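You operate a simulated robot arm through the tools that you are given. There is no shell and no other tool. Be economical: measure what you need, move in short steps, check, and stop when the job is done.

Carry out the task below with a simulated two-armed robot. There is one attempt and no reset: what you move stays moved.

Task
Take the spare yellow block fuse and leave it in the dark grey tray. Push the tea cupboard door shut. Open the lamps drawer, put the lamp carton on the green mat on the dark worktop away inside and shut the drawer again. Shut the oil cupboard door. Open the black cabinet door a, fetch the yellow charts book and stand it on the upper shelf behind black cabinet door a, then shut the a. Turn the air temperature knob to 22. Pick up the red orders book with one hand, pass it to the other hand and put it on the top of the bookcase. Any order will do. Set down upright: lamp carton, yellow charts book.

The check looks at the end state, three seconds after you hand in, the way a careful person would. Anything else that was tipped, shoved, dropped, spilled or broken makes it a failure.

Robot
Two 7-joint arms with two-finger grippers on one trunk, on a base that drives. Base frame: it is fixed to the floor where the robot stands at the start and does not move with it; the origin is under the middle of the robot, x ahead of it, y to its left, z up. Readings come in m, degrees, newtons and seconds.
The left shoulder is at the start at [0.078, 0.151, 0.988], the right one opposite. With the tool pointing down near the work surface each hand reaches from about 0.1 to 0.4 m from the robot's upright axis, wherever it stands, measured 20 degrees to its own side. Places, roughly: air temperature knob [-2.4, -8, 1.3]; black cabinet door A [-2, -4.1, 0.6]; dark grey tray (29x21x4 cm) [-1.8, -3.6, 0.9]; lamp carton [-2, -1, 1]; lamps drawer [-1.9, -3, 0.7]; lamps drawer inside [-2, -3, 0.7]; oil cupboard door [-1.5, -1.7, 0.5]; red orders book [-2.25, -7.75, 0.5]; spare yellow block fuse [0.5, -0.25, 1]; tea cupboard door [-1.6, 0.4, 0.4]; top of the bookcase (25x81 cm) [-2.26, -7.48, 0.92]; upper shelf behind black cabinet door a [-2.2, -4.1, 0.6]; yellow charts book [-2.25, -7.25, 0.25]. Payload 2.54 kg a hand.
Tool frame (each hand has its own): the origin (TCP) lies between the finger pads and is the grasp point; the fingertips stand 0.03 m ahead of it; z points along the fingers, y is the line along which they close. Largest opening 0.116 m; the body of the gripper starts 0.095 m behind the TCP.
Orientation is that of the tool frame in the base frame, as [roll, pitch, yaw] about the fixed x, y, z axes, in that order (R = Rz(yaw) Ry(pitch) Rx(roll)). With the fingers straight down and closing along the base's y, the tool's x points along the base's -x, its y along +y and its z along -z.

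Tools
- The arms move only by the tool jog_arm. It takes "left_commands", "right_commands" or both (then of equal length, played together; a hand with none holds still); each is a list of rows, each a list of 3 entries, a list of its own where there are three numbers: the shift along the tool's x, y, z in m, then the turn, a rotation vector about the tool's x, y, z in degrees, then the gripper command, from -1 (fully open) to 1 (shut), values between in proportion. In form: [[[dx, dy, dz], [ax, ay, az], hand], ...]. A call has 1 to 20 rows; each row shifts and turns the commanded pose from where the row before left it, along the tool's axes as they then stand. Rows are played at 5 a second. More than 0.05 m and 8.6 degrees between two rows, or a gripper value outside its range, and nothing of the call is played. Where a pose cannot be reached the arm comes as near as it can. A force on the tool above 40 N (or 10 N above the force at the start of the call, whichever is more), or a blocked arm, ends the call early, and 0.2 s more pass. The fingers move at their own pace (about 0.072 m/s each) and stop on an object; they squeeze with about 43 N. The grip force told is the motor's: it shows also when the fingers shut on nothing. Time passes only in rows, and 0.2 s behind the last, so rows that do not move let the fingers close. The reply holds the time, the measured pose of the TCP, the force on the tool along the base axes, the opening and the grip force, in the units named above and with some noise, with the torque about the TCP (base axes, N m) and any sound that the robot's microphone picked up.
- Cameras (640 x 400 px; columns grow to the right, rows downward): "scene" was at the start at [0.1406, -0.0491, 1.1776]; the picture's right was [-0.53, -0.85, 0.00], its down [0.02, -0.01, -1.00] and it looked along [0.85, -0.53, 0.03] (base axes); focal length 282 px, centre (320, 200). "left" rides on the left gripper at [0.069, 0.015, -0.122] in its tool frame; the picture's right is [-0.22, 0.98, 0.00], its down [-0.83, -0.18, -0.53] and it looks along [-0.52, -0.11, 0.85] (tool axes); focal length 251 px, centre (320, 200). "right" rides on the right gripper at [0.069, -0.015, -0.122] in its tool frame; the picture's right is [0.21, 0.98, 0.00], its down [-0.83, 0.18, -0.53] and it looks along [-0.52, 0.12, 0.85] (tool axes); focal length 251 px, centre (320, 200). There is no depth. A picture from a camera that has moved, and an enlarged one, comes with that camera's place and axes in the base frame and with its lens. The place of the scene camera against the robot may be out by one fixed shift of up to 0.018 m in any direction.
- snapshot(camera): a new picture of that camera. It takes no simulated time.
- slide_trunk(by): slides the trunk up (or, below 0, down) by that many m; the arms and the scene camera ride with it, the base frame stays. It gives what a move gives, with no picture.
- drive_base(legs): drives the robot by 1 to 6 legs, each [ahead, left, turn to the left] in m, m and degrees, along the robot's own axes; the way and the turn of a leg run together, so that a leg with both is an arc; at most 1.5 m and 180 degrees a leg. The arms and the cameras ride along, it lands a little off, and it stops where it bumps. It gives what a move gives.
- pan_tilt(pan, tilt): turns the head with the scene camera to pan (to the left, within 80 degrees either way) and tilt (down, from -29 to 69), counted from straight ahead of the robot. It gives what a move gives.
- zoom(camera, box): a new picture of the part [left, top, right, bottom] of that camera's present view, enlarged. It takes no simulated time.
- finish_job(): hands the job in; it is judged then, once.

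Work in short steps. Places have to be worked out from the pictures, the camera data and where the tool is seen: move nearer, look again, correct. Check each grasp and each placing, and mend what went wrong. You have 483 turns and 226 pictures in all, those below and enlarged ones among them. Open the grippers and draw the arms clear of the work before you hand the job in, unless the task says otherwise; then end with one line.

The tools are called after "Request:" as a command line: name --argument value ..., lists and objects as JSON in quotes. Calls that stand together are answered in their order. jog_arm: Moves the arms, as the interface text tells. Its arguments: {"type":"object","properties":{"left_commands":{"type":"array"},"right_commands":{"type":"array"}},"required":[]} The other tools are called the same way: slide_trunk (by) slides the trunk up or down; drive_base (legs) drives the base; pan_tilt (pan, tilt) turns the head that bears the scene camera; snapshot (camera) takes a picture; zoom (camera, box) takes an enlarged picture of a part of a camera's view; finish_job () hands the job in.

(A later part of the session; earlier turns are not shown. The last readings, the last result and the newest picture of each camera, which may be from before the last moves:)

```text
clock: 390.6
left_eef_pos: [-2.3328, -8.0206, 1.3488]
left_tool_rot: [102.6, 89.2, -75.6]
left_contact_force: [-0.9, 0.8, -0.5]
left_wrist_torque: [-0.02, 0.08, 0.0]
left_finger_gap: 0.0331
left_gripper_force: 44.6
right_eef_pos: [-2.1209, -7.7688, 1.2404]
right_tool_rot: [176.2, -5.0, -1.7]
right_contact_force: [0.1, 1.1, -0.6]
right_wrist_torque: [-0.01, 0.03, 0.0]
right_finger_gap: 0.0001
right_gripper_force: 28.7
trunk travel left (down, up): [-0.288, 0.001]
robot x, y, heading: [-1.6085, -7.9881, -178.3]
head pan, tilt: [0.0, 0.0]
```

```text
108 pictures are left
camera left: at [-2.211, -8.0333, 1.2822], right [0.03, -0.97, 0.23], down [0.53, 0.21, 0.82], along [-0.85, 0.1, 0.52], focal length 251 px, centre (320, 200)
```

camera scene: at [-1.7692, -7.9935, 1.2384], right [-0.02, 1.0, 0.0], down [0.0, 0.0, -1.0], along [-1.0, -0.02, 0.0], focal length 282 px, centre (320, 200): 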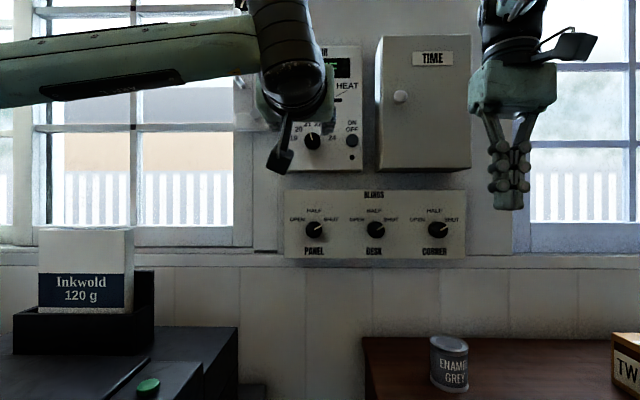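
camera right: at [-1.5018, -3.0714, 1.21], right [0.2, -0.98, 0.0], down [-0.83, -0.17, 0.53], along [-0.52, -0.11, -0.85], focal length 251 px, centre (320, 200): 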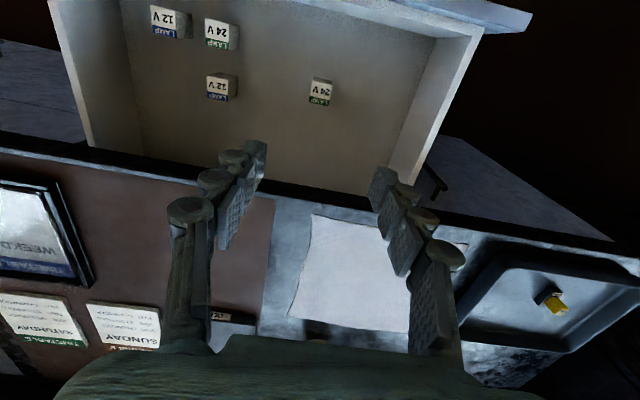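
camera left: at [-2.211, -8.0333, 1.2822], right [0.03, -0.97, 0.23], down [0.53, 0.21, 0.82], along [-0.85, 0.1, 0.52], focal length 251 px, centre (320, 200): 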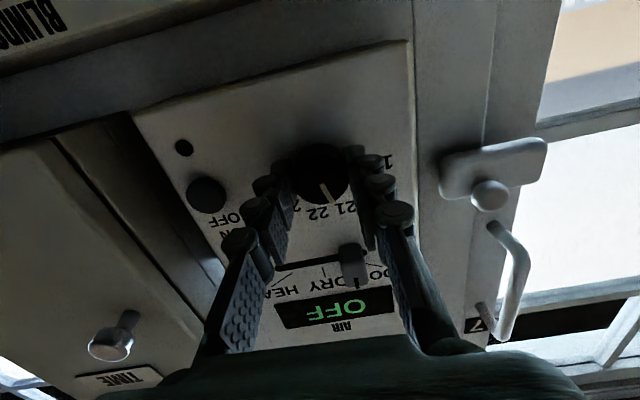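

Knob gripped. Turn +32° clockwise about the tool axis.

Request:
jog_arm --left_commands '[[[0, 0, 0], [0, 0, 5.5], 0.5], [[0, 0, 0], [0, 0, 5.5], 0.5], [[0, 0, 0], [0, 0, 5.5], 0.5], [[0, 0, 0], [0, 0, 5.5], 0.5], [[0, 0, 0], [0, 0, 5.5], 0.5], [[0, 0, 0], [0, 0, 4.5], 0.5], [[0, 0, 0], [0, 0, 0], 0.5]]'

Request:
snapshot --camera "left"

```text
clock: 392.2
left_eef_pos: [-2.3345, -8.021, 1.3501]
left_tool_rot: [90.4, 57.1, -88.2]
left_contact_force: [2.8, 1.8, -5.6]
left_wrist_torque: [0.02, 0.31, -0.42]
left_finger_gap: 0.033
left_gripper_force: 45.4
right_eef_pos: [-2.1209, -7.7684, 1.2407]
right_tool_rot: [176.3, -5.0, -1.7]
right_contact_force: [1.0, -0.4, -0.1]
right_wrist_torque: [0.01, 0.0, 0.02]
right_finger_gap: 0.0
right_gripper_force: 28.4
trunk travel left (down, up): [-0.288, 0.001]
robot x, y, heading: [-1.6094, -7.9904, -178.8]
head pan, tilt: [0.0, 0.0]
```

```text
107 pictures are left
camera left: at [-2.2102, -8.0675, 1.3014], right [0.02, -0.7, 0.71], down [0.52, 0.61, 0.6], along [-0.86, 0.36, 0.37], focal length 251 px, centre (320, 200)
```

left: 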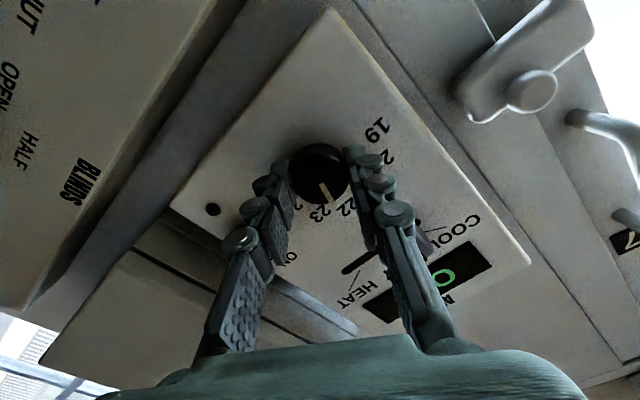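

Rotated. Open, retreat and check the pointer.

Request:
jog_arm --left_commands '[[[0, 0, 0], [0, 0, 0], 0.2], [[0, 0, 0], [0, 0, 0], 0], [[0, 0, -0.03], [0, 0, 0], 0], [[0, 0, -0.03], [0, 0, 0], 0], [[0, 0, -0.03], [0, 0, 0], 0], [[0, 0, -0.03], [0, 0, 0], 0]]'

Request:
zoom --camera "scene" --box '[280, 90, 370, 170]'

```text
clock: 393.6
left_eef_pos: [-2.2139, -8.0184, 1.3504]
left_tool_rot: [90.3, 57.2, -88.0]
left_contact_force: [-0.1, 0.4, 0.2]
left_wrist_torque: [-0.01, -0.04, 0.0]
left_finger_gap: 0.0582
left_gripper_force: 0.0
right_eef_pos: [-2.1196, -7.7688, 1.2414]
right_tool_rot: [176.3, -5.0, -1.7]
right_contact_force: [1.3, -0.4, -0.1]
right_wrist_torque: [-0.01, -0.02, -0.04]
right_finger_gap: 0.0
right_gripper_force: 28.7
trunk travel left (down, up): [-0.288, 0.001]
robot x, y, heading: [-1.608, -7.9875, -178.6]
head pan, tilt: [0.0, 0.0]
```

```text
5.00 times, centred on (325, 130) of scene
camera zoom: at [-1.7699, -7.9937, 1.2383], right [-0.02, 1.0, 0.0], down [0.0, 0.0, -1.0], along [-1.0, -0.02, 0.0], focal length 1411 px, centre (295, 550)
```

zoom: 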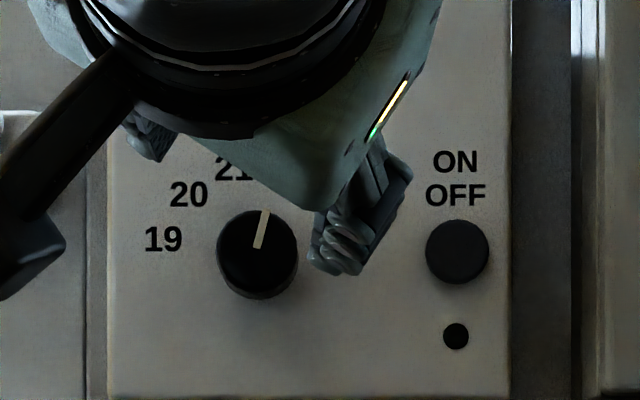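

Request:
jog_arm --left_commands '[[[0, 0, -0.03], [0, 0, -8], 0], [[-0.03, 0, -0.03], [0, 0, -8], 0], [[-0.03, 0, -0.03], [0, 0, -8], 0], [[-0.03, 0, 0], [0, 0, -8], 0]]'

Request:
zoom --camera "scene" --box '[290, 105, 345, 155]'

```text
clock: 394.6
left_eef_pos: [-2.1255, -7.9897, 1.4361]
left_tool_rot: [107.2, 89.3, -71.2]
left_contact_force: [-0.3, -0.3, 0.9]
left_wrist_torque: [0.02, 0.0, 0.03]
left_finger_gap: 0.058
left_gripper_force: 0.0
right_eef_pos: [-2.1212, -7.7693, 1.2417]
right_tool_rot: [176.2, -5.0, -1.8]
right_contact_force: [-0.1, -0.7, 0.2]
right_wrist_torque: [-0.01, 0.02, -0.01]
right_finger_gap: 0.0001
right_gripper_force: 28.9
trunk travel left (down, up): [-0.288, 0.001]
robot x, y, heading: [-1.6118, -7.9954, -178.8]
head pan, tilt: [0.0, 0.0]
```

```text
8.00 times, centred on (318, 130) of scene
camera zoom: at [-1.7706, -7.9934, 1.2381], right [-0.02, 1.0, 0.0], down [0.0, 0.0, -1.0], along [-1.0, -0.02, 0.0], focal length 2257 px, centre (340, 760)
```

zoom: 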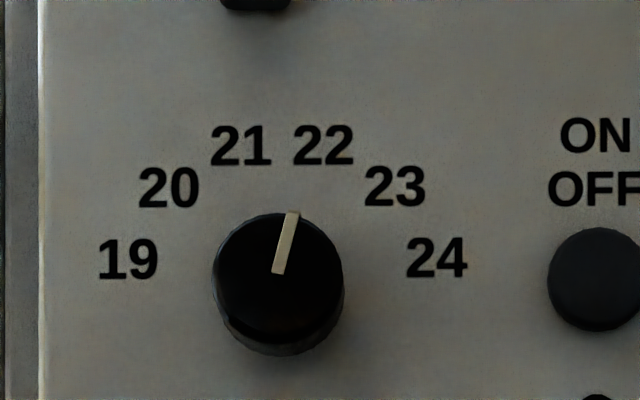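

Pointer reads ~12° where 22 needs ~16°. I regrip and nudge a few degrees more.

Request:
jog_arm --left_commands '[[[0.03, 0.01, 0], [0, 0, 0], 0], [[0.03, 0.01, 0], [0, 0, 0], 0], [[0.027, 0.005, 0.03], [0, 0, 0], 0], [[0, 0, 0.03], [0, 0, 0], 0], [[0, 0, 0.03], [0, 0, 0], 0], [[0, 0, 0.02], [0, 0, 0], 0], [[0, 0, 0], [0, 0, 0], 0]]'

Request:
snapshot --camera "left"

```text
clock: 396.2
left_eef_pos: [-2.2355, -8.0194, 1.3494]
left_tool_rot: [100.8, 89.2, -77.7]
left_contact_force: [0.0, -0.2, -0.5]
left_wrist_torque: [-0.01, 0.04, -0.01]
left_finger_gap: 0.058
left_gripper_force: 0.0
right_eef_pos: [-2.1217, -7.7681, 1.241]
right_tool_rot: [176.3, -5.0, -1.6]
right_contact_force: [0.1, 0.5, -0.5]
right_wrist_torque: [0.0, -0.03, 0.01]
right_finger_gap: 0.0001
right_gripper_force: 28.6
trunk travel left (down, up): [-0.288, 0.001]
robot x, y, heading: [-1.6066, -7.9887, -178.6]
head pan, tilt: [0.0, 0.0]
```

```text
104 pictures are left
camera left: at [-2.112, -8.0311, 1.2821], right [0.03, -0.97, 0.23], down [0.53, 0.21, 0.82], along [-0.85, 0.1, 0.52], focal length 251 px, centre (320, 200)
```

left: 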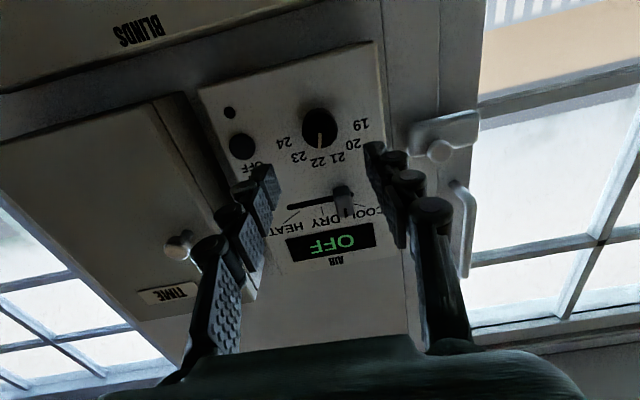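

Aligned. Advance, grip, turn 8°, release and retreat.

Request:
jog_arm --left_commands '[[[0, 0, 0.03], [0, 0, 0], 0], [[0, 0, 0.03], [0, 0, 0], 0], [[0, 0, 0.025], [0, 0, 0], 0], [[0, 0, 0.013], [0, 0, 0], 0], [[0, 0, 0], [0, 0, 0], 0.3], [[0, 0, 0], [0, 0, 0], 0.5], [[0, 0, 0], [0, 0, 0], 0.5], [[0, 0, 0], [0, 0, 0], 0.5], [[0, 0, 0], [0, 0, 4], 0.5], [[0, 0, 0], [0, 0, 4], 0.5], [[0, 0, 0], [0, 0, 0], 0.5], [[0, 0, 0], [0, 0, 0], 0.2], [[0, 0, 0], [0, 0, 0], 0], [[0, 0, 0], [0, 0, 0], 0], [[0, 0, -0.04], [0, 0, 0], 0], [[0, 0, -0.04], [0, 0, 0], 0], [[0, 0, -0.04], [0, 0, 0], 0], [[-0.04, 0, -0.02], [0, 0, -8], 0], [[-0.04, 0, -0.02], [0, 0, 0], 0]]'

Request:
zoom --camera "scene" --box '[290, 105, 345, 155]'

```text
clock: 400.2
left_eef_pos: [-2.1718, -8.0106, 1.4302]
left_tool_rot: [97.5, 89.3, -80.8]
left_contact_force: [0.0, 0.6, 0.0]
left_wrist_torque: [0.01, -0.01, -0.03]
left_finger_gap: 0.0583
left_gripper_force: 0.0
right_eef_pos: [-2.1207, -7.7688, 1.241]
right_tool_rot: [176.3, -4.9, -1.8]
right_contact_force: [0.2, 0.2, -0.3]
right_wrist_torque: [0.0, 0.04, 0.01]
right_finger_gap: 0.0
right_gripper_force: 28.7
trunk travel left (down, up): [-0.288, 0.001]
robot x, y, heading: [-1.6091, -7.9914, -178.8]
head pan, tilt: [0.0, 0.0]
```

```text
8.00 times, centred on (318, 130) of scene
camera zoom: at [-1.7694, -7.9936, 1.2384], right [-0.02, 1.0, 0.0], down [0.0, 0.0, -1.0], along [-1.0, -0.02, 0.0], focal length 2257 px, centre (340, 760)
```

zoom: 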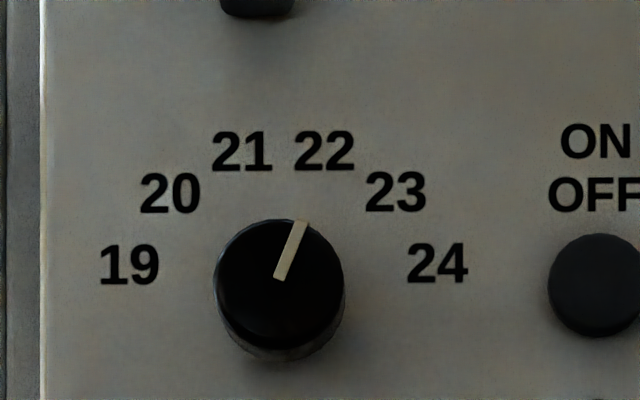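

Now ~20°; turn back 4°.

Request:
jog_arm --left_commands '[[[0.04, 0, 0.02], [0, 0, 0], 0], [[0.04, 0, 0.02], [0, 0, 0], 0], [[0, 0.006, 0.03], [0, 0, 0], 0], [[0, 0, 0.03], [0, 0, 0], 0], [[0, 0, 0.03], [0, 0, 0], 0], [[0, 0, 0.02], [0, 0, 0], 0], [[0, 0, 0.01], [0, 0, 0], 0]]'

Request:
jog_arm --left_commands '[[[0, 0, 0], [0, 0, 0], 0.3], [[0, 0, 0], [0, 0, 0], 0.5], [[0, 0, 0], [0, 0, 0], 0.5], [[0, 0, 0], [0, 0, 0], 0.5], [[0, 0, 0], [0, 0, -4], 0.5], [[0, 0, 0], [0, 0, 0], 0.5], [[0, 0, 0], [0, 0, 0], 0.2], [[0, 0, 0], [0, 0, 0], 0], [[0, 0, 0], [0, 0, 0], 0], [[0, 0, -0.04], [0, 0, 0], 0], [[0, 0, -0.04], [0, 0, 0], 0], [[0, 0, -0.04], [0, 0, 0], 0], [[-0.04, 0, -0.02], [0, 0, 0], 0], [[-0.04, 0, -0.02], [0, 0, 0], 0]]'

Request:
zoom --camera "scene" --box '[290, 105, 345, 155]'

```text
clock: 401.8
left_eef_pos: [-2.3329, -8.0229, 1.3473]
left_tool_rot: [102.6, 89.2, -75.8]
left_contact_force: [0.1, -0.1, 0.3]
left_wrist_torque: [-0.01, 0.03, -0.01]
left_finger_gap: 0.0578
left_gripper_force: 0.1
right_eef_pos: [-2.1203, -7.7683, 1.2414]
right_tool_rot: [176.3, -5.0, -1.7]
right_contact_force: [0.7, 0.3, 0.9]
right_wrist_torque: [0.01, -0.01, -0.01]
right_finger_gap: 0.0002
right_gripper_force: 28.3
trunk travel left (down, up): [-0.288, 0.001]
robot x, y, heading: [-1.611, -7.9868, -178.5]
head pan, tilt: [0.0, 0.0]
```

```text
clock: 404.8
left_eef_pos: [-2.1709, -8.0216, 1.4306]
left_tool_rot: [-92.2, 86.8, 89.5]
left_contact_force: [0.6, -0.2, 0.1]
left_wrist_torque: [-0.01, -0.03, 0.0]
left_finger_gap: 0.058
left_gripper_force: 0.1
right_eef_pos: [-2.1204, -7.7681, 1.2412]
right_tool_rot: [176.3, -4.9, -1.8]
right_contact_force: [0.9, 0.1, 0.5]
right_wrist_torque: [0.01, 0.01, -0.01]
right_finger_gap: 0.0
right_gripper_force: 28.6
trunk travel left (down, up): [-0.288, 0.001]
robot x, y, heading: [-1.6073, -7.9865, -178.3]
head pan, tilt: [0.0, 0.0]
```

```text
8.00 times, centred on (318, 130) of scene
camera zoom: at [-1.7696, -7.9935, 1.2383], right [-0.02, 1.0, 0.0], down [0.0, 0.0, -1.0], along [-1.0, -0.02, 0.0], focal length 2257 px, centre (340, 760)
```

zoom: 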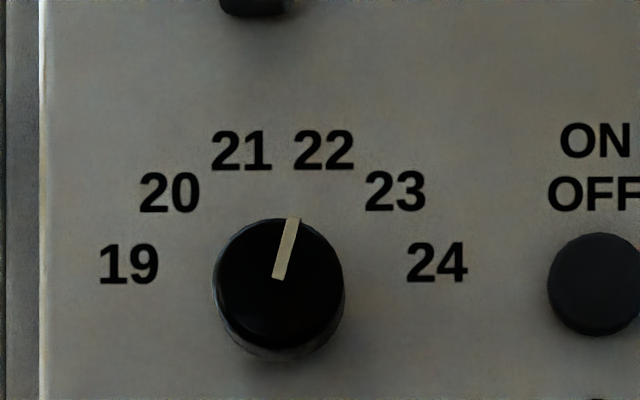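

Knob now at 22 (≈16°). Next the red ORDERS book: back off a bit and look down at it.

Request:
drive_base --legs '[[-0.45, 0, 0], [0, -0.1, 0]]'

Request:
pan_tilt --pan 0 --tilt 30

Request:
snapshot --camera "scene"

```text
clock: 408.7
left_eef_pos: [-1.7228, -7.9093, 1.43]
left_tool_rot: [-92.8, 86.8, 88.6]
left_contact_force: [0.5, 0.5, 0.3]
left_wrist_torque: [0.01, 0.02, 0.04]
left_finger_gap: 0.058
left_gripper_force: 0.0
right_eef_pos: [-1.6711, -7.6566, 1.2408]
right_tool_rot: [176.4, -5.0, -1.8]
right_contact_force: [-0.5, 0.7, -0.4]
right_wrist_torque: [-0.01, 0.0, 0.01]
right_finger_gap: 0.0
right_gripper_force: 28.5
trunk travel left (down, up): [-0.288, 0.001]
robot x, y, heading: [-1.16, -7.8787, -178.7]
head pan, tilt: [0.0, 0.0]
```

```text
clock: 409.7
left_eef_pos: [-1.7234, -7.9099, 1.4297]
left_tool_rot: [-92.9, 86.8, 88.5]
left_contact_force: [0.1, 0.5, 0.2]
left_wrist_torque: [0.01, -0.01, 0.0]
left_finger_gap: 0.058
left_gripper_force: 0.0
right_eef_pos: [-1.671, -7.656, 1.2398]
right_tool_rot: [176.3, -5.2, -2.0]
right_contact_force: [0.1, 0.4, -0.6]
right_wrist_torque: [0.04, -0.02, -0.02]
right_finger_gap: 0.0001
right_gripper_force: 28.0
trunk travel left (down, up): [-0.288, 0.001]
robot x, y, heading: [-1.157, -7.8757, -179.0]
head pan, tilt: [0.0, 30.0]
```

```text
101 pictures are left
camera scene: at [-1.3244, -7.8793, 1.2206], right [0.02, 1.0, 0.0], down [0.19, 0.0, -0.98], along [-0.98, 0.02, -0.19], focal length 282 px, centre (320, 200)
```

scene: 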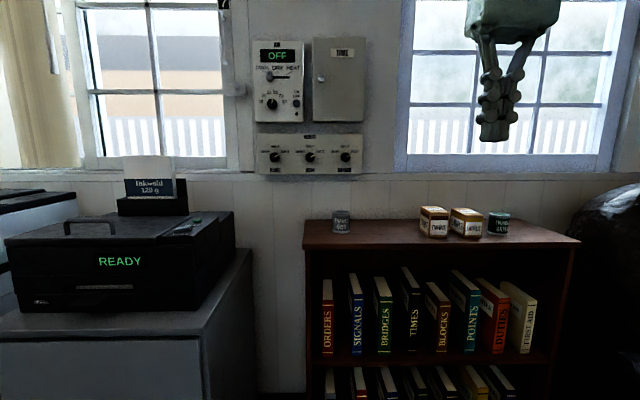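

Request:
zoom --camera "scene" --box '[290, 190, 450, 390]'

```text
2.00 times, centred on (370, 290) of scene
camera zoom: at [-1.3244, -7.8793, 1.2206], right [0.02, 1.0, 0.0], down [0.19, 0.0, -0.98], along [-0.98, 0.02, -0.19], focal length 564 px, centre (220, 20)
```

zoom: 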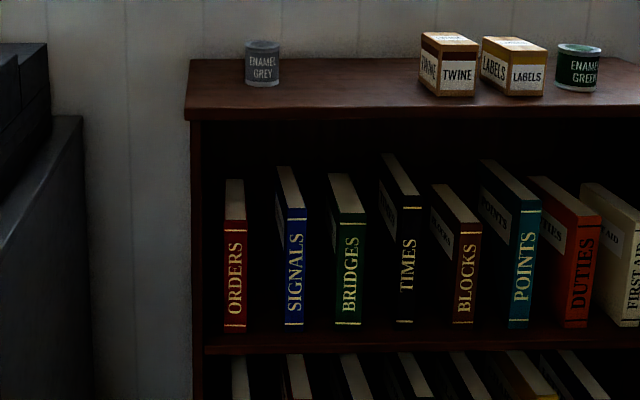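

Plan: left hand grips ORDERS by the spine (y≈-7.835, z≈0.51–0.70), pulls out, passes to right hand. Lower the left hand and trunk; raise/retract the right.

Request:
jog_arm --left_commands '[[[0.04, 0, 0], [0, 0, 0], 0], [[0.04, 0, 0], [0, 0, 0], 0], [[0.04, 0, 0], [0, 0, 0], 0], [[0.04, 0, 0], [0, 0, 0], 0], [[0.04, 0, 0.01], [0, 0, 0], 0], [[0.04, 0, 0.01], [0, 0, 0], 0], [[0.04, 0, 0.01], [0, 0, 0], 0], [[0.04, 0, 0.01], [0, 0, 0], 0], [[0.04, 0, 0.01], [0, 0, 0], 0], [[0.04, 0, 0.01], [0, 0, 0], 0], [[0.04, 0, 0.01], [0, 0, 0], 0], [[0.04, 0, 0.01], [0, 0, 0], 0], [[0.04, 0, 0.01], [0, 0, 0], 0]]' --right_commands '[[[0.02, 0, -0.01], [2, -2.5, 0], 0], [[0.02, 0, -0.01], [2, -2.5, 0], 0], [[0.02, 0, -0.01], [0, 0, 0], 0], [[0.02, 0, -0.01], [0, 0, 0], 0], [[0, 0, 0], [0, 0, 0], 0], [[0, 0, 0], [0, 0, 0], 0], [[0, 0, 0], [0, 0, 0], 0], [[0, 0, 0], [0, 0, 0], 0], [[0, 0, 0], [0, 0, 0], 0], [[0, 0, 0], [0, 0, 0], 0], [[0, 0, 0], [0, 0, 0], 0], [[0, 0, 0], [0, 0, 0], 0], [[0, 0, 0], [0, 0, 0], 0]]'

Request:
slide_trunk --by -0.25

Request:
snapshot --camera "scene"

Request:
snapshot --camera "left"

```text
clock: 410.8
left_eef_pos: [-1.7261, -7.9014, 1.2683]
left_tool_rot: [-93.1, 86.8, 88.4]
left_contact_force: [-0.5, -0.3, -0.7]
left_wrist_torque: [0.0, 0.02, 0.06]
left_finger_gap: 0.058
left_gripper_force: 0.1
right_eef_pos: [-1.5966, -7.6164, 1.2716]
right_tool_rot: [172.4, -1.7, -3.7]
right_contact_force: [0.0, -0.3, -0.2]
right_wrist_torque: [0.01, -0.02, 0.01]
right_finger_gap: 0.0577
right_gripper_force: 0.0
trunk travel left (down, up): [-0.288, 0.001]
robot x, y, heading: [-1.1607, -7.8808, -178.7]
head pan, tilt: [0.0, 30.0]
stopped in row 5 (right hand): the arm was blocked; the commanded pose is now the measured one
```

```text
clock: 413.3
left_eef_pos: [-1.7242, -7.9021, 1.0173]
left_tool_rot: [-93.3, 86.9, 88.2]
left_contact_force: [-0.4, -0.3, -0.4]
left_wrist_torque: [0.01, -0.03, 0.0]
left_finger_gap: 0.0579
left_gripper_force: 0.1
right_eef_pos: [-1.5967, -7.6167, 1.0224]
right_tool_rot: [172.3, -1.5, -3.6]
right_contact_force: [-0.1, 0.0, 0.3]
right_wrist_torque: [0.0, 0.0, -0.01]
right_finger_gap: 0.0578
right_gripper_force: 0.1
trunk travel left (down, up): [-0.038, 0.251]
robot x, y, heading: [-1.1584, -7.8799, -178.9]
head pan, tilt: [0.0, 30.0]
```

```text
99 pictures are left
camera scene: at [-1.3166, -7.856, 0.9914], right [0.28, 0.96, 0.0], down [-0.03, 0.01, -1.0], along [-0.96, 0.28, 0.04], focal length 282 px, centre (320, 200)
```

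scene: 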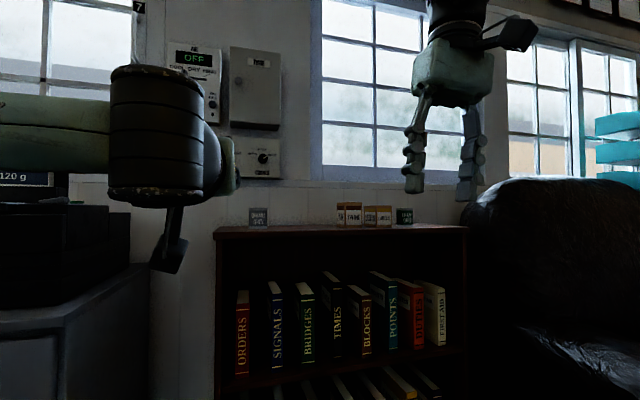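

```text
98 pictures are left
camera left: at [-1.6018, -7.9091, 0.9491], right [0.02, -0.99, 0.16], down [0.53, 0.15, 0.84], along [-0.85, 0.06, 0.52], focal length 251 px, centre (320, 200)
```

left: 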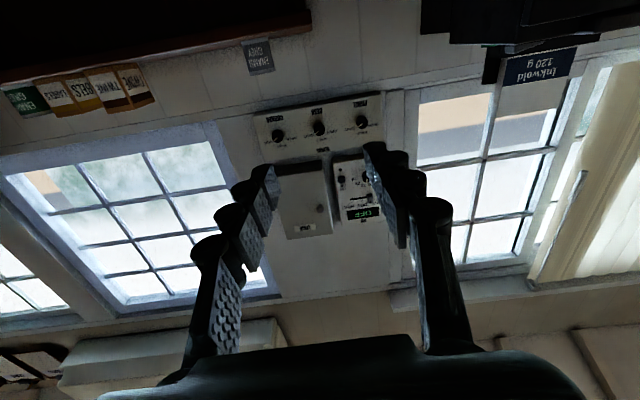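

The right arm nudged the head; I'll ease it forward again and continue lowering the left hand.

Request:
jog_arm --right_commands '[[[-0.03, 0, 0], [0, 0, 0], 0], [[-0.03, 0, 0], [0, 0, 0], 0], [[-0.02, 0, 0], [0, 0, 0], 0], [[0, 0, 0], [0, 0, 0], 0], [[0, 0, 0], [0, 0, 0], 0], [[0, 0, 0], [0, 0, 0], 0], [[0, 0, 0], [0, 0, 0], 0], [[0, 0, 0], [0, 0, 0], 0], [[0, 0, 0], [0, 0, 0], 0], [[0, 0, 0], [0, 0, 0], 0], [[0, 0, 0], [0, 0, 0], 0]]' --left_commands '[[[0.04, 0, 0.01], [0, 0, 0], 0], [[0.04, 0, 0.01], [0, 0, 0], 0], [[0.04, 0, 0.01], [0, 0, 0], 0], [[0.04, 0, 0.01], [0, 0, 0], 0], [[0.04, 0, 0.01], [0, 0, 0], 0], [[0.04, 0, 0.01], [0, 0, 0], 0], [[0.04, 0, 0.01], [0, 0, 0], 0], [[0.04, 0, 0.01], [0, 0, 0], 0], [[0.04, 0, 0.01], [0, 0, 0], 0], [[0.04, 0, 0.01], [0, 0, 0], 0], [[0, 0, 0], [0, 0, 0], 0]]'

Request:
pan_tilt --pan 0 --tilt 20

Request:
snapshot --camera "left"

```text
clock: 415.7
left_eef_pos: [-1.8226, -7.8808, 0.6174]
left_tool_rot: [-93.1, 86.8, 88.1]
left_contact_force: [0.3, -0.2, 0.1]
left_wrist_torque: [0.0, -0.03, 0.01]
left_finger_gap: 0.0579
left_gripper_force: 0.0
right_eef_pos: [-1.675, -7.615, 1.0212]
right_tool_rot: [172.7, -1.2, -3.6]
right_contact_force: [0.4, 0.4, 0.5]
right_wrist_torque: [0.03, -0.03, 0.0]
right_finger_gap: 0.0581
right_gripper_force: 0.0
trunk travel left (down, up): [-0.038, 0.251]
robot x, y, heading: [-1.1557, -7.8779, -178.6]
head pan, tilt: [0.0, 30.0]
```

```text
clock: 416.4
left_eef_pos: [-1.8233, -7.8807, 0.6174]
left_tool_rot: [-93.4, 86.7, 88.1]
left_contact_force: [0.2, -0.1, 0.3]
left_wrist_torque: [-0.02, -0.01, -0.01]
left_finger_gap: 0.0578
left_gripper_force: 0.1
right_eef_pos: [-1.6767, -7.6146, 1.0231]
right_tool_rot: [172.7, -1.2, -3.6]
right_contact_force: [0.1, 0.0, 0.8]
right_wrist_torque: [0.01, -0.01, -0.01]
right_finger_gap: 0.0582
right_gripper_force: 0.0
trunk travel left (down, up): [-0.038, 0.251]
robot x, y, heading: [-1.156, -7.8805, -178.8]
head pan, tilt: [0.0, 20.0]
```

```text
97 pictures are left
camera left: at [-1.7006, -7.8881, 0.549], right [0.02, -0.99, 0.16], down [0.53, 0.15, 0.84], along [-0.85, 0.06, 0.52], focal length 251 px, centre (320, 200)
```

left: 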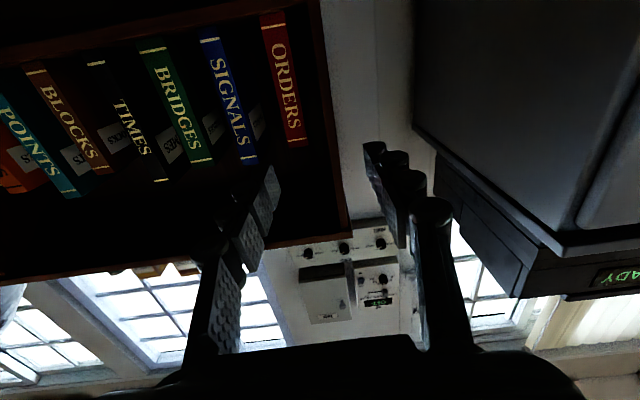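

ORDERS spine centre at y≈-7.837, z 0.50–0.70. Align laterally, fix a slight roll, advance 25 cm, and look again.

Request:
jog_arm --left_commands '[[[0.004, -0.018, 0], [0, 0, 3.5], 0], [[0.004, -0.018, 0], [0, 0, 0], 0], [[0.004, -0.016, 0], [0, 0, 0], 0], [[0, 0, 0], [0, 0, 0], 0]]'

Request:
drive_base --legs '[[0.24, 0, 0]]'

Request:
snapshot --camera "left"

Request:
snapshot --camera "scene"

```text
clock: 417.4
left_eef_pos: [-1.8256, -7.8294, 0.6061]
left_tool_rot: [130.0, 89.6, -48.5]
left_contact_force: [0.0, -0.1, -0.6]
left_wrist_torque: [0.0, -0.02, 0.02]
left_finger_gap: 0.0579
left_gripper_force: 0.0
right_eef_pos: [-1.6758, -7.6151, 1.021]
right_tool_rot: [172.6, -1.1, -3.6]
right_contact_force: [0.1, 1.3, -0.6]
right_wrist_torque: [0.01, 0.0, -0.01]
right_finger_gap: 0.0581
right_gripper_force: 0.0
trunk travel left (down, up): [-0.038, 0.251]
robot x, y, heading: [-1.158, -7.8761, -178.7]
head pan, tilt: [0.0, 20.0]
```

```text
clock: 419.2
left_eef_pos: [-2.0638, -7.8317, 0.6062]
left_tool_rot: [127.4, 89.6, -51.4]
left_contact_force: [0.1, 0.6, -0.7]
left_wrist_torque: [0.03, 0.03, -0.01]
left_finger_gap: 0.0579
left_gripper_force: 0.1
right_eef_pos: [-1.9144, -7.617, 1.023]
right_tool_rot: [172.8, -1.2, -3.8]
right_contact_force: [0.1, -0.6, -0.7]
right_wrist_torque: [-0.03, 0.0, 0.01]
right_finger_gap: 0.0577
right_gripper_force: 0.1
trunk travel left (down, up): [-0.038, 0.251]
robot x, y, heading: [-1.4017, -7.8848, -179.0]
head pan, tilt: [0.0, 20.0]
```

```text
96 pictures are left
camera left: at [-1.9414, -7.8436, 0.5387], right [0.02, -0.98, 0.22], down [0.53, 0.2, 0.83], along [-0.85, 0.1, 0.52], focal length 251 px, centre (320, 200)
```

left: 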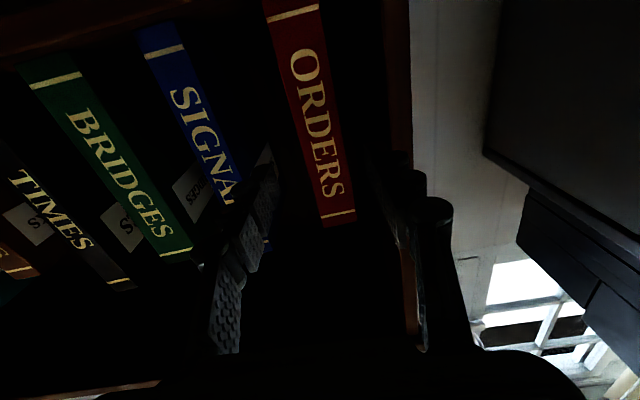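

```text
95 pictures are left
camera scene: at [-1.5638, -7.8875, 0.9559], right [-0.02, 1.0, 0.0], down [0.34, 0.01, -0.94], along [-0.94, -0.02, -0.34], focal length 282 px, centre (320, 200)
```

scene: 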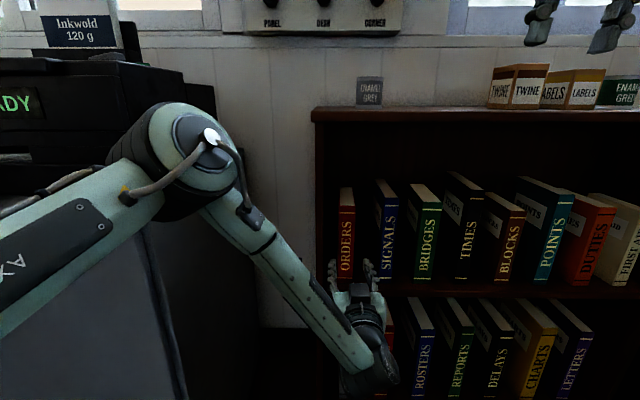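

Spine front at x≈-2.147, aligned. Extend the arm (not the base, elbow is near the printer) 14.5 cm so the fingers straddle the book.

Request:
jog_arm --left_commands '[[[0, -0.002, 0.03], [0, 0, 0], 0], [[0, -0.001, 0.03], [0, 0, 0], 0], [[0, 0, 0.03], [0, 0, 0], 0], [[0, 0, 0.03], [0, 0, 0], 0], [[0, 0, 0.025], [0, 0, 0], 0]]'

Request:
snapshot --camera "left"

Request:
snapshot --camera "scene"

```text
clock: 420.4
left_eef_pos: [-2.2089, -7.8321, 0.6054]
left_tool_rot: [125.5, 89.7, -53.1]
left_contact_force: [0.0, 0.7, -0.3]
left_wrist_torque: [-0.02, -0.02, 0.0]
left_finger_gap: 0.058
left_gripper_force: 0.0
right_eef_pos: [-1.9152, -7.6176, 1.0228]
right_tool_rot: [172.6, -1.2, -3.9]
right_contact_force: [-0.8, 0.6, 0.9]
right_wrist_torque: [0.02, -0.02, -0.04]
right_finger_gap: 0.058
right_gripper_force: 0.1
trunk travel left (down, up): [-0.038, 0.251]
robot x, y, heading: [-1.3965, -7.8837, -178.9]
head pan, tilt: [0.0, 20.0]
```

```text
94 pictures are left
camera left: at [-2.0861, -7.844, 0.5381], right [0.02, -0.98, 0.22], down [0.53, 0.2, 0.83], along [-0.85, 0.1, 0.52], focal length 251 px, centre (320, 200)
```

left: 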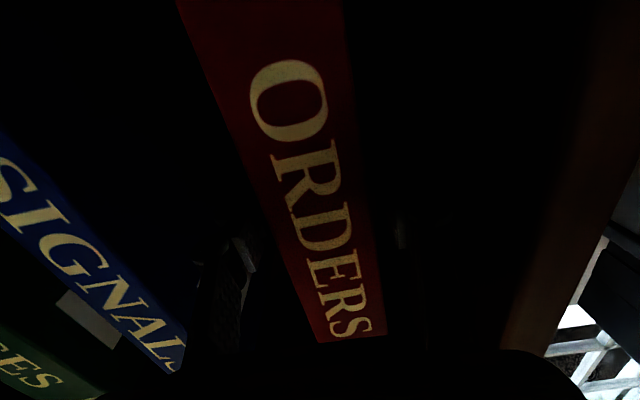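

```text
93 pictures are left
camera scene: at [-1.5637, -7.8875, 0.9559], right [-0.02, 1.0, 0.0], down [0.34, 0.01, -0.94], along [-0.94, -0.02, -0.34], focal length 282 px, centre (320, 200)
```

scene: 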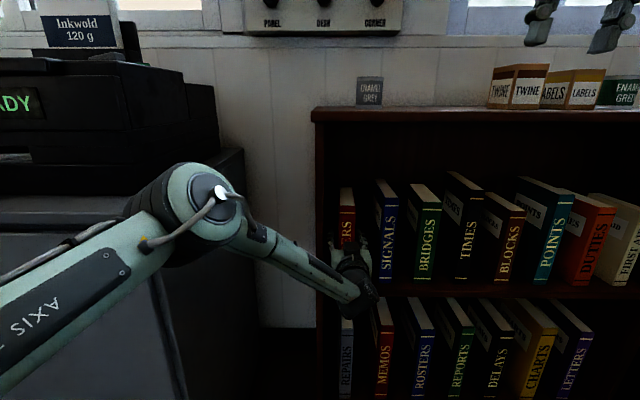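

Book is between the fingers. Close.

Request:
jog_arm --left_commands '[[[0, 0, 0], [0, 0, 0], 0.2], [[0, 0, 0], [0, 0, 0], 0.7], [[0, 0, 0], [0, 0, 0], 1], [[0, 0, 0], [0, 0, 0], 1]]'

```text
clock: 421.4
left_eef_pos: [-2.2076, -7.8314, 0.6052]
left_tool_rot: [129.3, 89.7, -49.3]
left_contact_force: [0.1, 0.5, 0.6]
left_wrist_torque: [0.14, 0.03, -0.21]
left_finger_gap: 0.0392
left_gripper_force: 43.3
right_eef_pos: [-1.9151, -7.6165, 1.0232]
right_tool_rot: [172.6, -1.1, -3.8]
right_contact_force: [0.3, -0.5, -0.7]
right_wrist_torque: [-0.02, -0.02, 0.0]
right_finger_gap: 0.058
right_gripper_force: 0.1
trunk travel left (down, up): [-0.038, 0.251]
robot x, y, heading: [-1.4015, -7.8814, -178.9]
head pan, tilt: [0.0, 20.0]
```

Gripped (3.9 cm). Lift 1 cm and pull straight out by driving back.

Request:
jog_arm --left_commands '[[[-0.005, 0, 0], [0, 0, 0], 1], [[-0.007, 0, 0], [0, 0, 0], 1]]'

Request:
drive_base --legs '[[-0.35, 0, 0]]'

Request:
snapshot --camera "scene"

```text
clock: 422.0
left_eef_pos: [-2.2102, -7.8322, 0.6155]
left_tool_rot: [142.4, 89.5, -36.4]
left_contact_force: [-0.2, 0.2, -8.4]
left_wrist_torque: [-0.01, -0.2, -0.03]
left_finger_gap: 0.0394
left_gripper_force: 43.0
right_eef_pos: [-1.9145, -7.6164, 1.0214]
right_tool_rot: [172.8, -1.3, -3.9]
right_contact_force: [-0.1, -1.4, -0.1]
right_wrist_torque: [0.02, 0.0, -0.02]
right_finger_gap: 0.0579
right_gripper_force: 0.0
trunk travel left (down, up): [-0.038, 0.251]
robot x, y, heading: [-1.399, -7.8849, -179.1]
head pan, tilt: [0.0, 20.0]
```

```text
clock: 424.3
left_eef_pos: [-1.8592, -7.8256, 0.6163]
left_tool_rot: [135.9, 89.6, -42.9]
left_contact_force: [0.7, 0.6, -8.0]
left_wrist_torque: [0.02, -0.17, -0.01]
left_finger_gap: 0.0393
left_gripper_force: 43.1
right_eef_pos: [-1.5648, -7.6106, 1.0216]
right_tool_rot: [172.7, -1.3, -3.7]
right_contact_force: [0.6, 0.7, 0.5]
right_wrist_torque: [-0.01, -0.03, -0.01]
right_finger_gap: 0.0579
right_gripper_force: 0.1
trunk travel left (down, up): [-0.038, 0.251]
robot x, y, heading: [-1.0502, -7.8767, -178.8]
head pan, tilt: [0.0, 20.0]
```

```text
92 pictures are left
camera scene: at [-1.2135, -7.8811, 0.9558], right [-0.02, 1.0, 0.0], down [0.34, 0.01, -0.94], along [-0.94, -0.02, -0.34], focal length 282 px, centre (320, 200)
```

scene: 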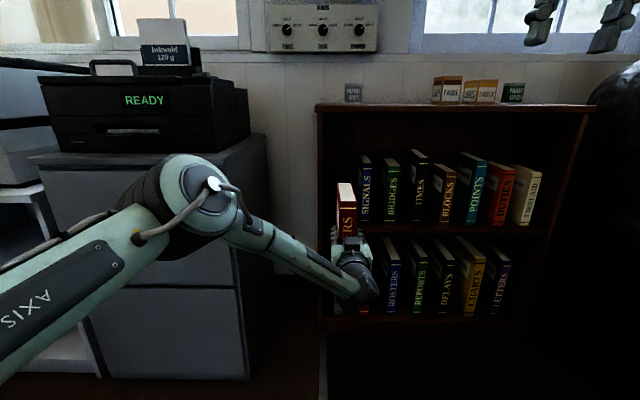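

ORDERS is out and held. Bring it to a handover spot (nearer, to the right, higher), back off, and raise the trunk.

Request:
drive_base --legs '[[-0.15, 0, 0]]'

Request:
jog_arm --left_commands '[[[-0.01, -0.02, -0.02], [0, 0, 0], 1], [[-0.02, -0.02, -0.02], [0, 0, 0], 1], [[-0.02, -0.02, -0.02], [0, 0, 0], 1], [[-0.02, -0.02, -0.02], [0, 0, 0], 1], [[-0.02, -0.02, -0.02], [0, 0, 0], 1], [[0, 0, 0], [0, 0, 0], 1]]'

Request:
snapshot --camera "scene"

```text
clock: 425.7
left_eef_pos: [-1.7107, -7.8232, 0.6154]
left_tool_rot: [137.4, 89.6, -41.2]
left_contact_force: [-0.2, -0.1, -7.8]
left_wrist_torque: [-0.01, -0.2, -0.03]
left_finger_gap: 0.0392
left_gripper_force: 43.1
right_eef_pos: [-1.415, -7.608, 1.0215]
right_tool_rot: [172.8, -1.4, -3.7]
right_contact_force: [0.2, -0.1, -0.3]
right_wrist_torque: [0.01, -0.02, 0.03]
right_finger_gap: 0.0579
right_gripper_force: 0.1
trunk travel left (down, up): [-0.038, 0.251]
robot x, y, heading: [-0.8979, -7.8716, -178.9]
head pan, tilt: [0.0, 20.0]
```

```text
clock: 427.1
left_eef_pos: [-1.6111, -7.7216, 0.7049]
left_tool_rot: [138.4, 89.6, -40.1]
left_contact_force: [-0.7, -0.3, -8.1]
left_wrist_torque: [-0.02, -0.24, 0.0]
left_finger_gap: 0.0393
left_gripper_force: 42.7
right_eef_pos: [-1.4158, -7.6081, 1.0219]
right_tool_rot: [172.7, -1.3, -3.6]
right_contact_force: [0.0, -1.1, 0.5]
right_wrist_torque: [0.01, 0.04, 0.01]
right_finger_gap: 0.0582
right_gripper_force: 0.0
trunk travel left (down, up): [-0.038, 0.251]
robot x, y, heading: [-0.8999, -7.8721, -178.7]
head pan, tilt: [0.0, 20.0]
```

```text
91 pictures are left
camera scene: at [-1.0642, -7.8781, 0.9557], right [-0.02, 1.0, 0.0], down [0.34, 0.01, -0.94], along [-0.94, -0.02, -0.34], focal length 282 px, centre (320, 200)
```

scene: 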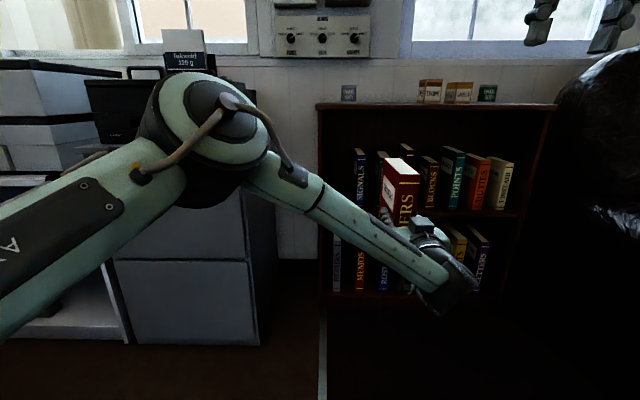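

Book top is at z≈0.795, x∈[-1.55,-1.70], y≈-7.72. Move the right hand (tool down, levelled) above the book's top edge.

Request:
jog_arm --right_commands '[[[-0.028, 0.014, 0], [7.3, -1.3, -4], -0.2], [[-0.028, 0.014, 0], [0, 0, 0], -0.2], [[-0.028, 0.014, 0], [0, 0, 0], -0.2], [[-0.028, 0.014, 0], [0, 0, 0], -0.2], [[-0.028, 0.014, 0], [0, 0, 0], -0.2], [[-0.028, 0.014, 0], [0, 0, 0], -0.2], [[-0.028, 0.014, 0.02], [0, 0, 0], -0.2], [[-0.026, 0.014, 0.02], [0, 0, 0], -0.2], [[0, 0, 0.03], [0, 0, 0], -0.2], [[0, 0, 0], [0, 0, 0], -0.2]]'

Request:
snapshot --camera "right"

Request:
snapshot --camera "scene"

```text
clock: 429.3
left_eef_pos: [-1.6113, -7.7209, 0.7062]
left_tool_rot: [139.2, 89.6, -39.6]
left_contact_force: [0.3, -0.3, -7.9]
left_wrist_torque: [0.03, -0.18, 0.03]
left_finger_gap: 0.0392
left_gripper_force: 42.8
right_eef_pos: [-1.5713, -7.7096, 0.8836]
right_tool_rot: [-180.0, 0.4, 0.2]
right_contact_force: [0.0, 0.5, -1.1]
right_wrist_torque: [-0.01, 0.01, -0.01]
right_finger_gap: 0.0696
right_gripper_force: 0.0
right hand out of reach, approached as far as the arm can: row 2, 3, 4, 5, 6, 7, 8
trunk travel left (down, up): [-0.038, 0.251]
robot x, y, heading: [-0.9, -7.8732, -178.8]
head pan, tilt: [0.0, 20.0]
```

```text
90 pictures are left
camera right: at [-1.503, -7.6934, 1.0039], right [0.22, -0.98, 0.0], down [-0.82, -0.18, 0.54], along [-0.53, -0.12, -0.84], focal length 251 px, centre (320, 200)
```

right: 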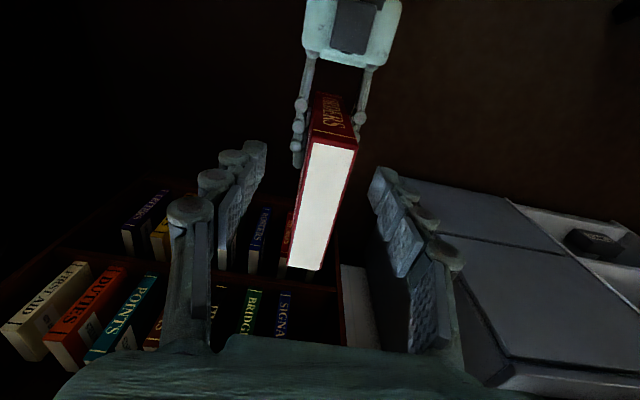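

```text
89 pictures are left
camera scene: at [-1.0642, -7.8781, 0.9558], right [-0.02, 1.0, 0.0], down [0.34, 0.01, -0.94], along [-0.94, -0.02, -0.34], focal length 282 px, centre (320, 200)
```

scene: 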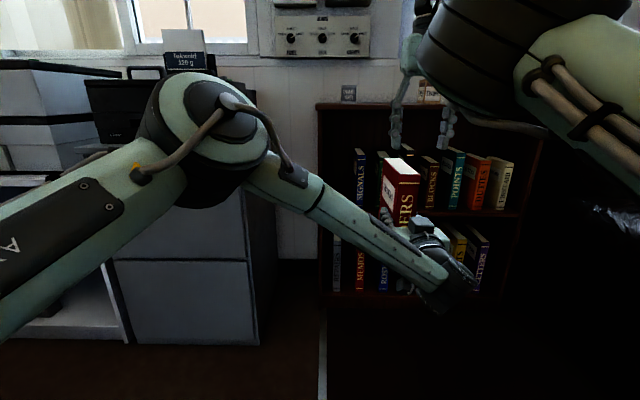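

Book top face spans x −1.57…−1.73, y≈−7.724. Move 7 cm ahead, 1.4 cm left, and down towards it.

Request:
jog_arm --right_commands '[[[-0.025, 0.005, 0], [0, 0, 0], -0.2], [[-0.025, 0.005, 0], [0, 0, 0], -0.2], [[-0.022, 0.004, 0], [0, 0, 0], -0.2], [[0, 0, 0.02], [0, 0, 0], -0.2], [[0, 0, 0.02], [0, 0, 0], -0.2], [[0, 0, 0], [0, 0, 0], -0.2]]'

Request:
snapshot --camera "right"

```text
clock: 430.7
left_eef_pos: [-1.6121, -7.72, 0.7056]
left_tool_rot: [139.5, 89.7, -39.2]
left_contact_force: [0.5, 0.0, -7.4]
left_wrist_torque: [-0.02, -0.21, -0.02]
left_finger_gap: 0.0391
left_gripper_force: 43.3
right_eef_pos: [-1.5988, -7.7126, 0.8238]
right_tool_rot: [-179.9, 0.3, 0.2]
right_contact_force: [-0.8, 0.1, -0.2]
right_wrist_torque: [0.0, 0.03, 0.02]
right_finger_gap: 0.0697
right_gripper_force: 0.1
right hand out of reach, approached as far as the arm can: row 1, 2, 3
trunk travel left (down, up): [-0.038, 0.251]
robot x, y, heading: [-0.8987, -7.8756, -178.8]
head pan, tilt: [0.0, 20.0]
```

```text
88 pictures are left
camera right: at [-1.5298, -7.6986, 0.9445], right [0.22, -0.98, 0.0], down [-0.82, -0.18, 0.54], along [-0.53, -0.12, -0.84], focal length 251 px, centre (320, 200)
```

right: 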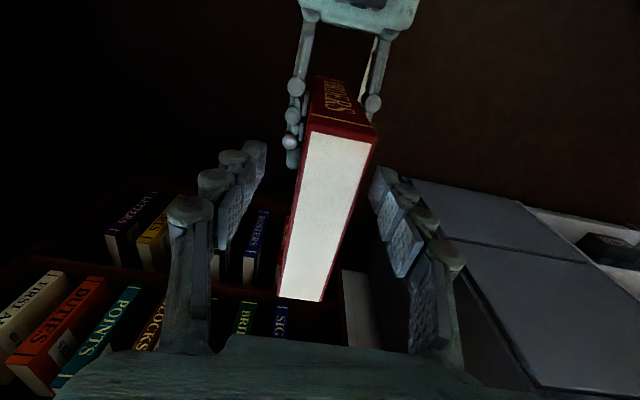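

Right arm is near its outer reach; bring the left hand with the book 5 cm back and 1 cm right instead.

Request:
jog_arm --left_commands '[[[0, -0.004, -0.02], [0, 0, 0], 1], [[0, -0.004, -0.02], [0, 0, 0], 1], [[0, -0.002, -0.01], [0, 0, 0], 1], [[0, 0, 0], [0, 0, 0], 1]]'

Request:
snapshot --camera "right"

```text
clock: 431.7
left_eef_pos: [-1.5624, -7.7104, 0.7067]
left_tool_rot: [138.4, 89.6, -40.3]
left_contact_force: [-0.5, -0.2, -7.2]
left_wrist_torque: [0.02, -0.24, -0.02]
left_finger_gap: 0.0392
left_gripper_force: 42.9
right_eef_pos: [-1.5988, -7.7141, 0.8226]
right_tool_rot: [-180.0, 0.3, 0.2]
right_contact_force: [-0.2, 0.8, 0.4]
right_wrist_torque: [-0.03, -0.03, 0.02]
right_finger_gap: 0.0697
right_gripper_force: 0.1
trunk travel left (down, up): [-0.038, 0.251]
robot x, y, heading: [-0.8974, -7.8739, -179.0]
head pan, tilt: [0.0, 20.0]
```

```text
87 pictures are left
camera right: at [-1.5298, -7.6987, 0.9447], right [0.22, -0.98, 0.0], down [-0.82, -0.18, 0.54], along [-0.53, -0.12, -0.84], focal length 251 px, centre (320, 200)
```

right: 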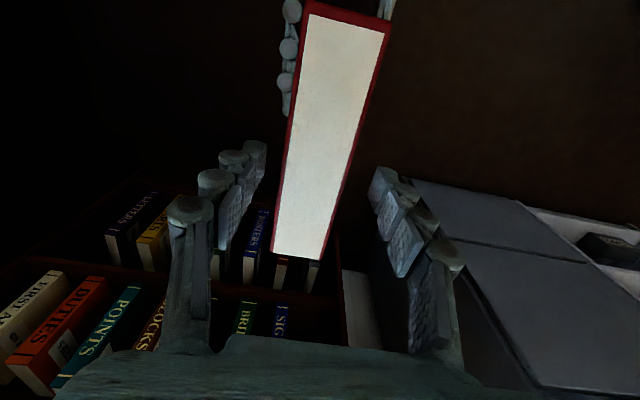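

Aligned. Lower 3.8 cm and close the right hand on the book's top edge.

Request:
jog_arm --right_commands '[[[0, 0, 0.02], [0, 0, 0], -0.2], [[0, 0, 0.018], [0, 0, 0], -0.2], [[0, 0, 0], [0, 0, 0], 0.2], [[0, 0, 0], [0, 0, 0], 0.7], [[0, 0, 0], [0, 0, 0], 1], [[0, 0, 0], [0, 0, 0], 1]]'

Request:
snapshot --camera "right"

```text
clock: 433.1
left_eef_pos: [-1.5614, -7.7111, 0.7008]
left_tool_rot: [148.7, 89.0, -29.9]
left_contact_force: [1.1, -3.3, -18.1]
left_wrist_torque: [0.09, -0.31, -0.24]
left_finger_gap: 0.0393
left_gripper_force: 42.4
right_eef_pos: [-1.6002, -7.7112, 0.7902]
right_tool_rot: [180.0, 0.4, 0.0]
right_contact_force: [-0.6, 3.0, 9.3]
right_wrist_torque: [0.19, -0.17, 0.35]
right_finger_gap: 0.0393
right_gripper_force: 43.3
trunk travel left (down, up): [-0.038, 0.251]
robot x, y, heading: [-0.9011, -7.8737, -178.8]
head pan, tilt: [0.0, 20.0]
```

```text
86 pictures are left
camera right: at [-1.5308, -7.6964, 0.9107], right [0.22, -0.98, 0.0], down [-0.82, -0.18, 0.54], along [-0.53, -0.12, -0.84], focal length 251 px, centre (320, 200)
```

right: 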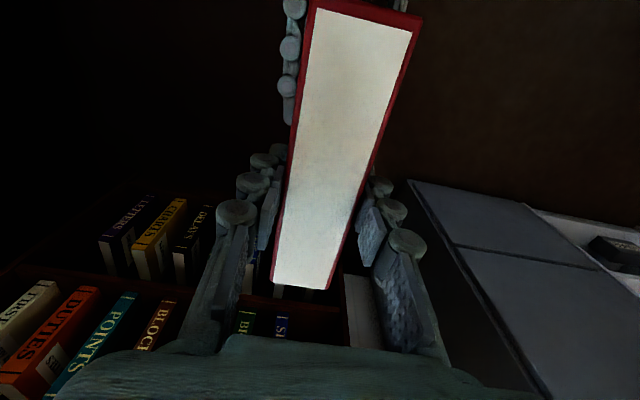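

Both hands hold it. Open the left hand and draw it back.

Request:
jog_arm --left_commands '[[[0, 0, 0], [0, 0, 0], 0.2], [[0, 0, 0], [0, 0, 0], -0.2], [[0, 0, 0], [0, 0, 0], -0.2], [[0, 0, -0.03], [0, 0, 0], -0.2], [[0, 0, -0.03], [0, 0, 0], -0.2], [[0.02, 0.02, -0.03], [0, 0, 0], -0.2], [[0.02, 0.03, 0], [0, 0, 0], -0.2], [[0, 0.03, 0], [0, 0, 0], -0.2]]'

Request:
snapshot --camera "scene"

Request:
snapshot --camera "right"

```text
clock: 434.9
left_eef_pos: [-1.4708, -7.7867, 0.6675]
left_tool_rot: [136.9, 89.6, -41.8]
left_contact_force: [0.4, 1.1, 0.1]
left_wrist_torque: [0.0, 0.0, 0.0]
left_finger_gap: 0.0695
left_gripper_force: 0.1
right_eef_pos: [-1.5997, -7.7136, 0.7842]
right_tool_rot: [179.9, 0.2, 0.3]
right_contact_force: [-0.5, 0.2, -0.2]
right_wrist_torque: [-0.02, 0.1, 0.0]
right_finger_gap: 0.039
right_gripper_force: 43.6
trunk travel left (down, up): [-0.038, 0.251]
robot x, y, heading: [-0.8983, -7.8715, -178.9]
head pan, tilt: [0.0, 20.0]
```

```text
85 pictures are left
camera scene: at [-1.0642, -7.8781, 0.9558], right [-0.02, 1.0, 0.0], down [0.34, 0.01, -0.94], along [-0.94, -0.02, -0.34], focal length 282 px, centre (320, 200)
```

scene: 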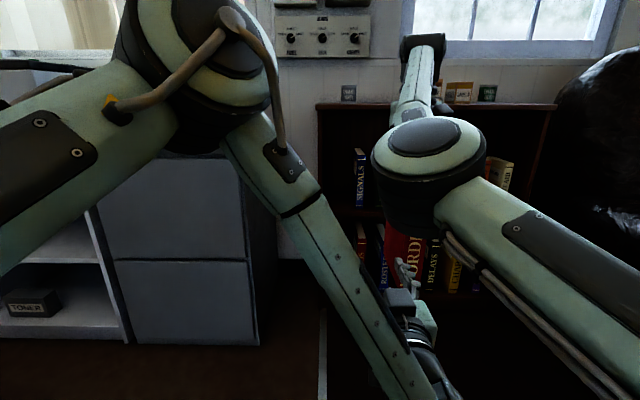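

```text
84 pictures are left
camera right: at [-1.5315, -7.698, 0.9066], right [0.22, -0.98, 0.0], down [-0.82, -0.18, 0.54], along [-0.52, -0.12, -0.84], focal length 251 px, centre (320, 200)
```

right: 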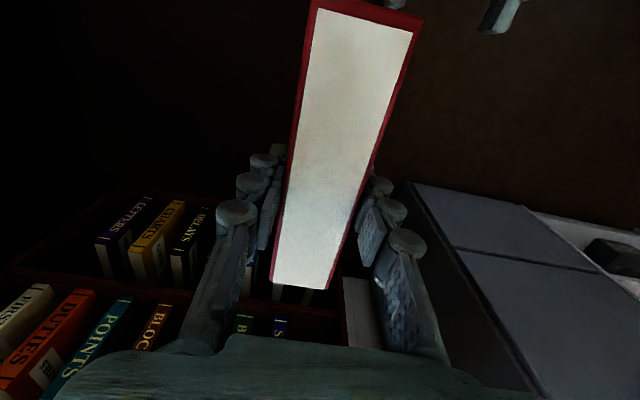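

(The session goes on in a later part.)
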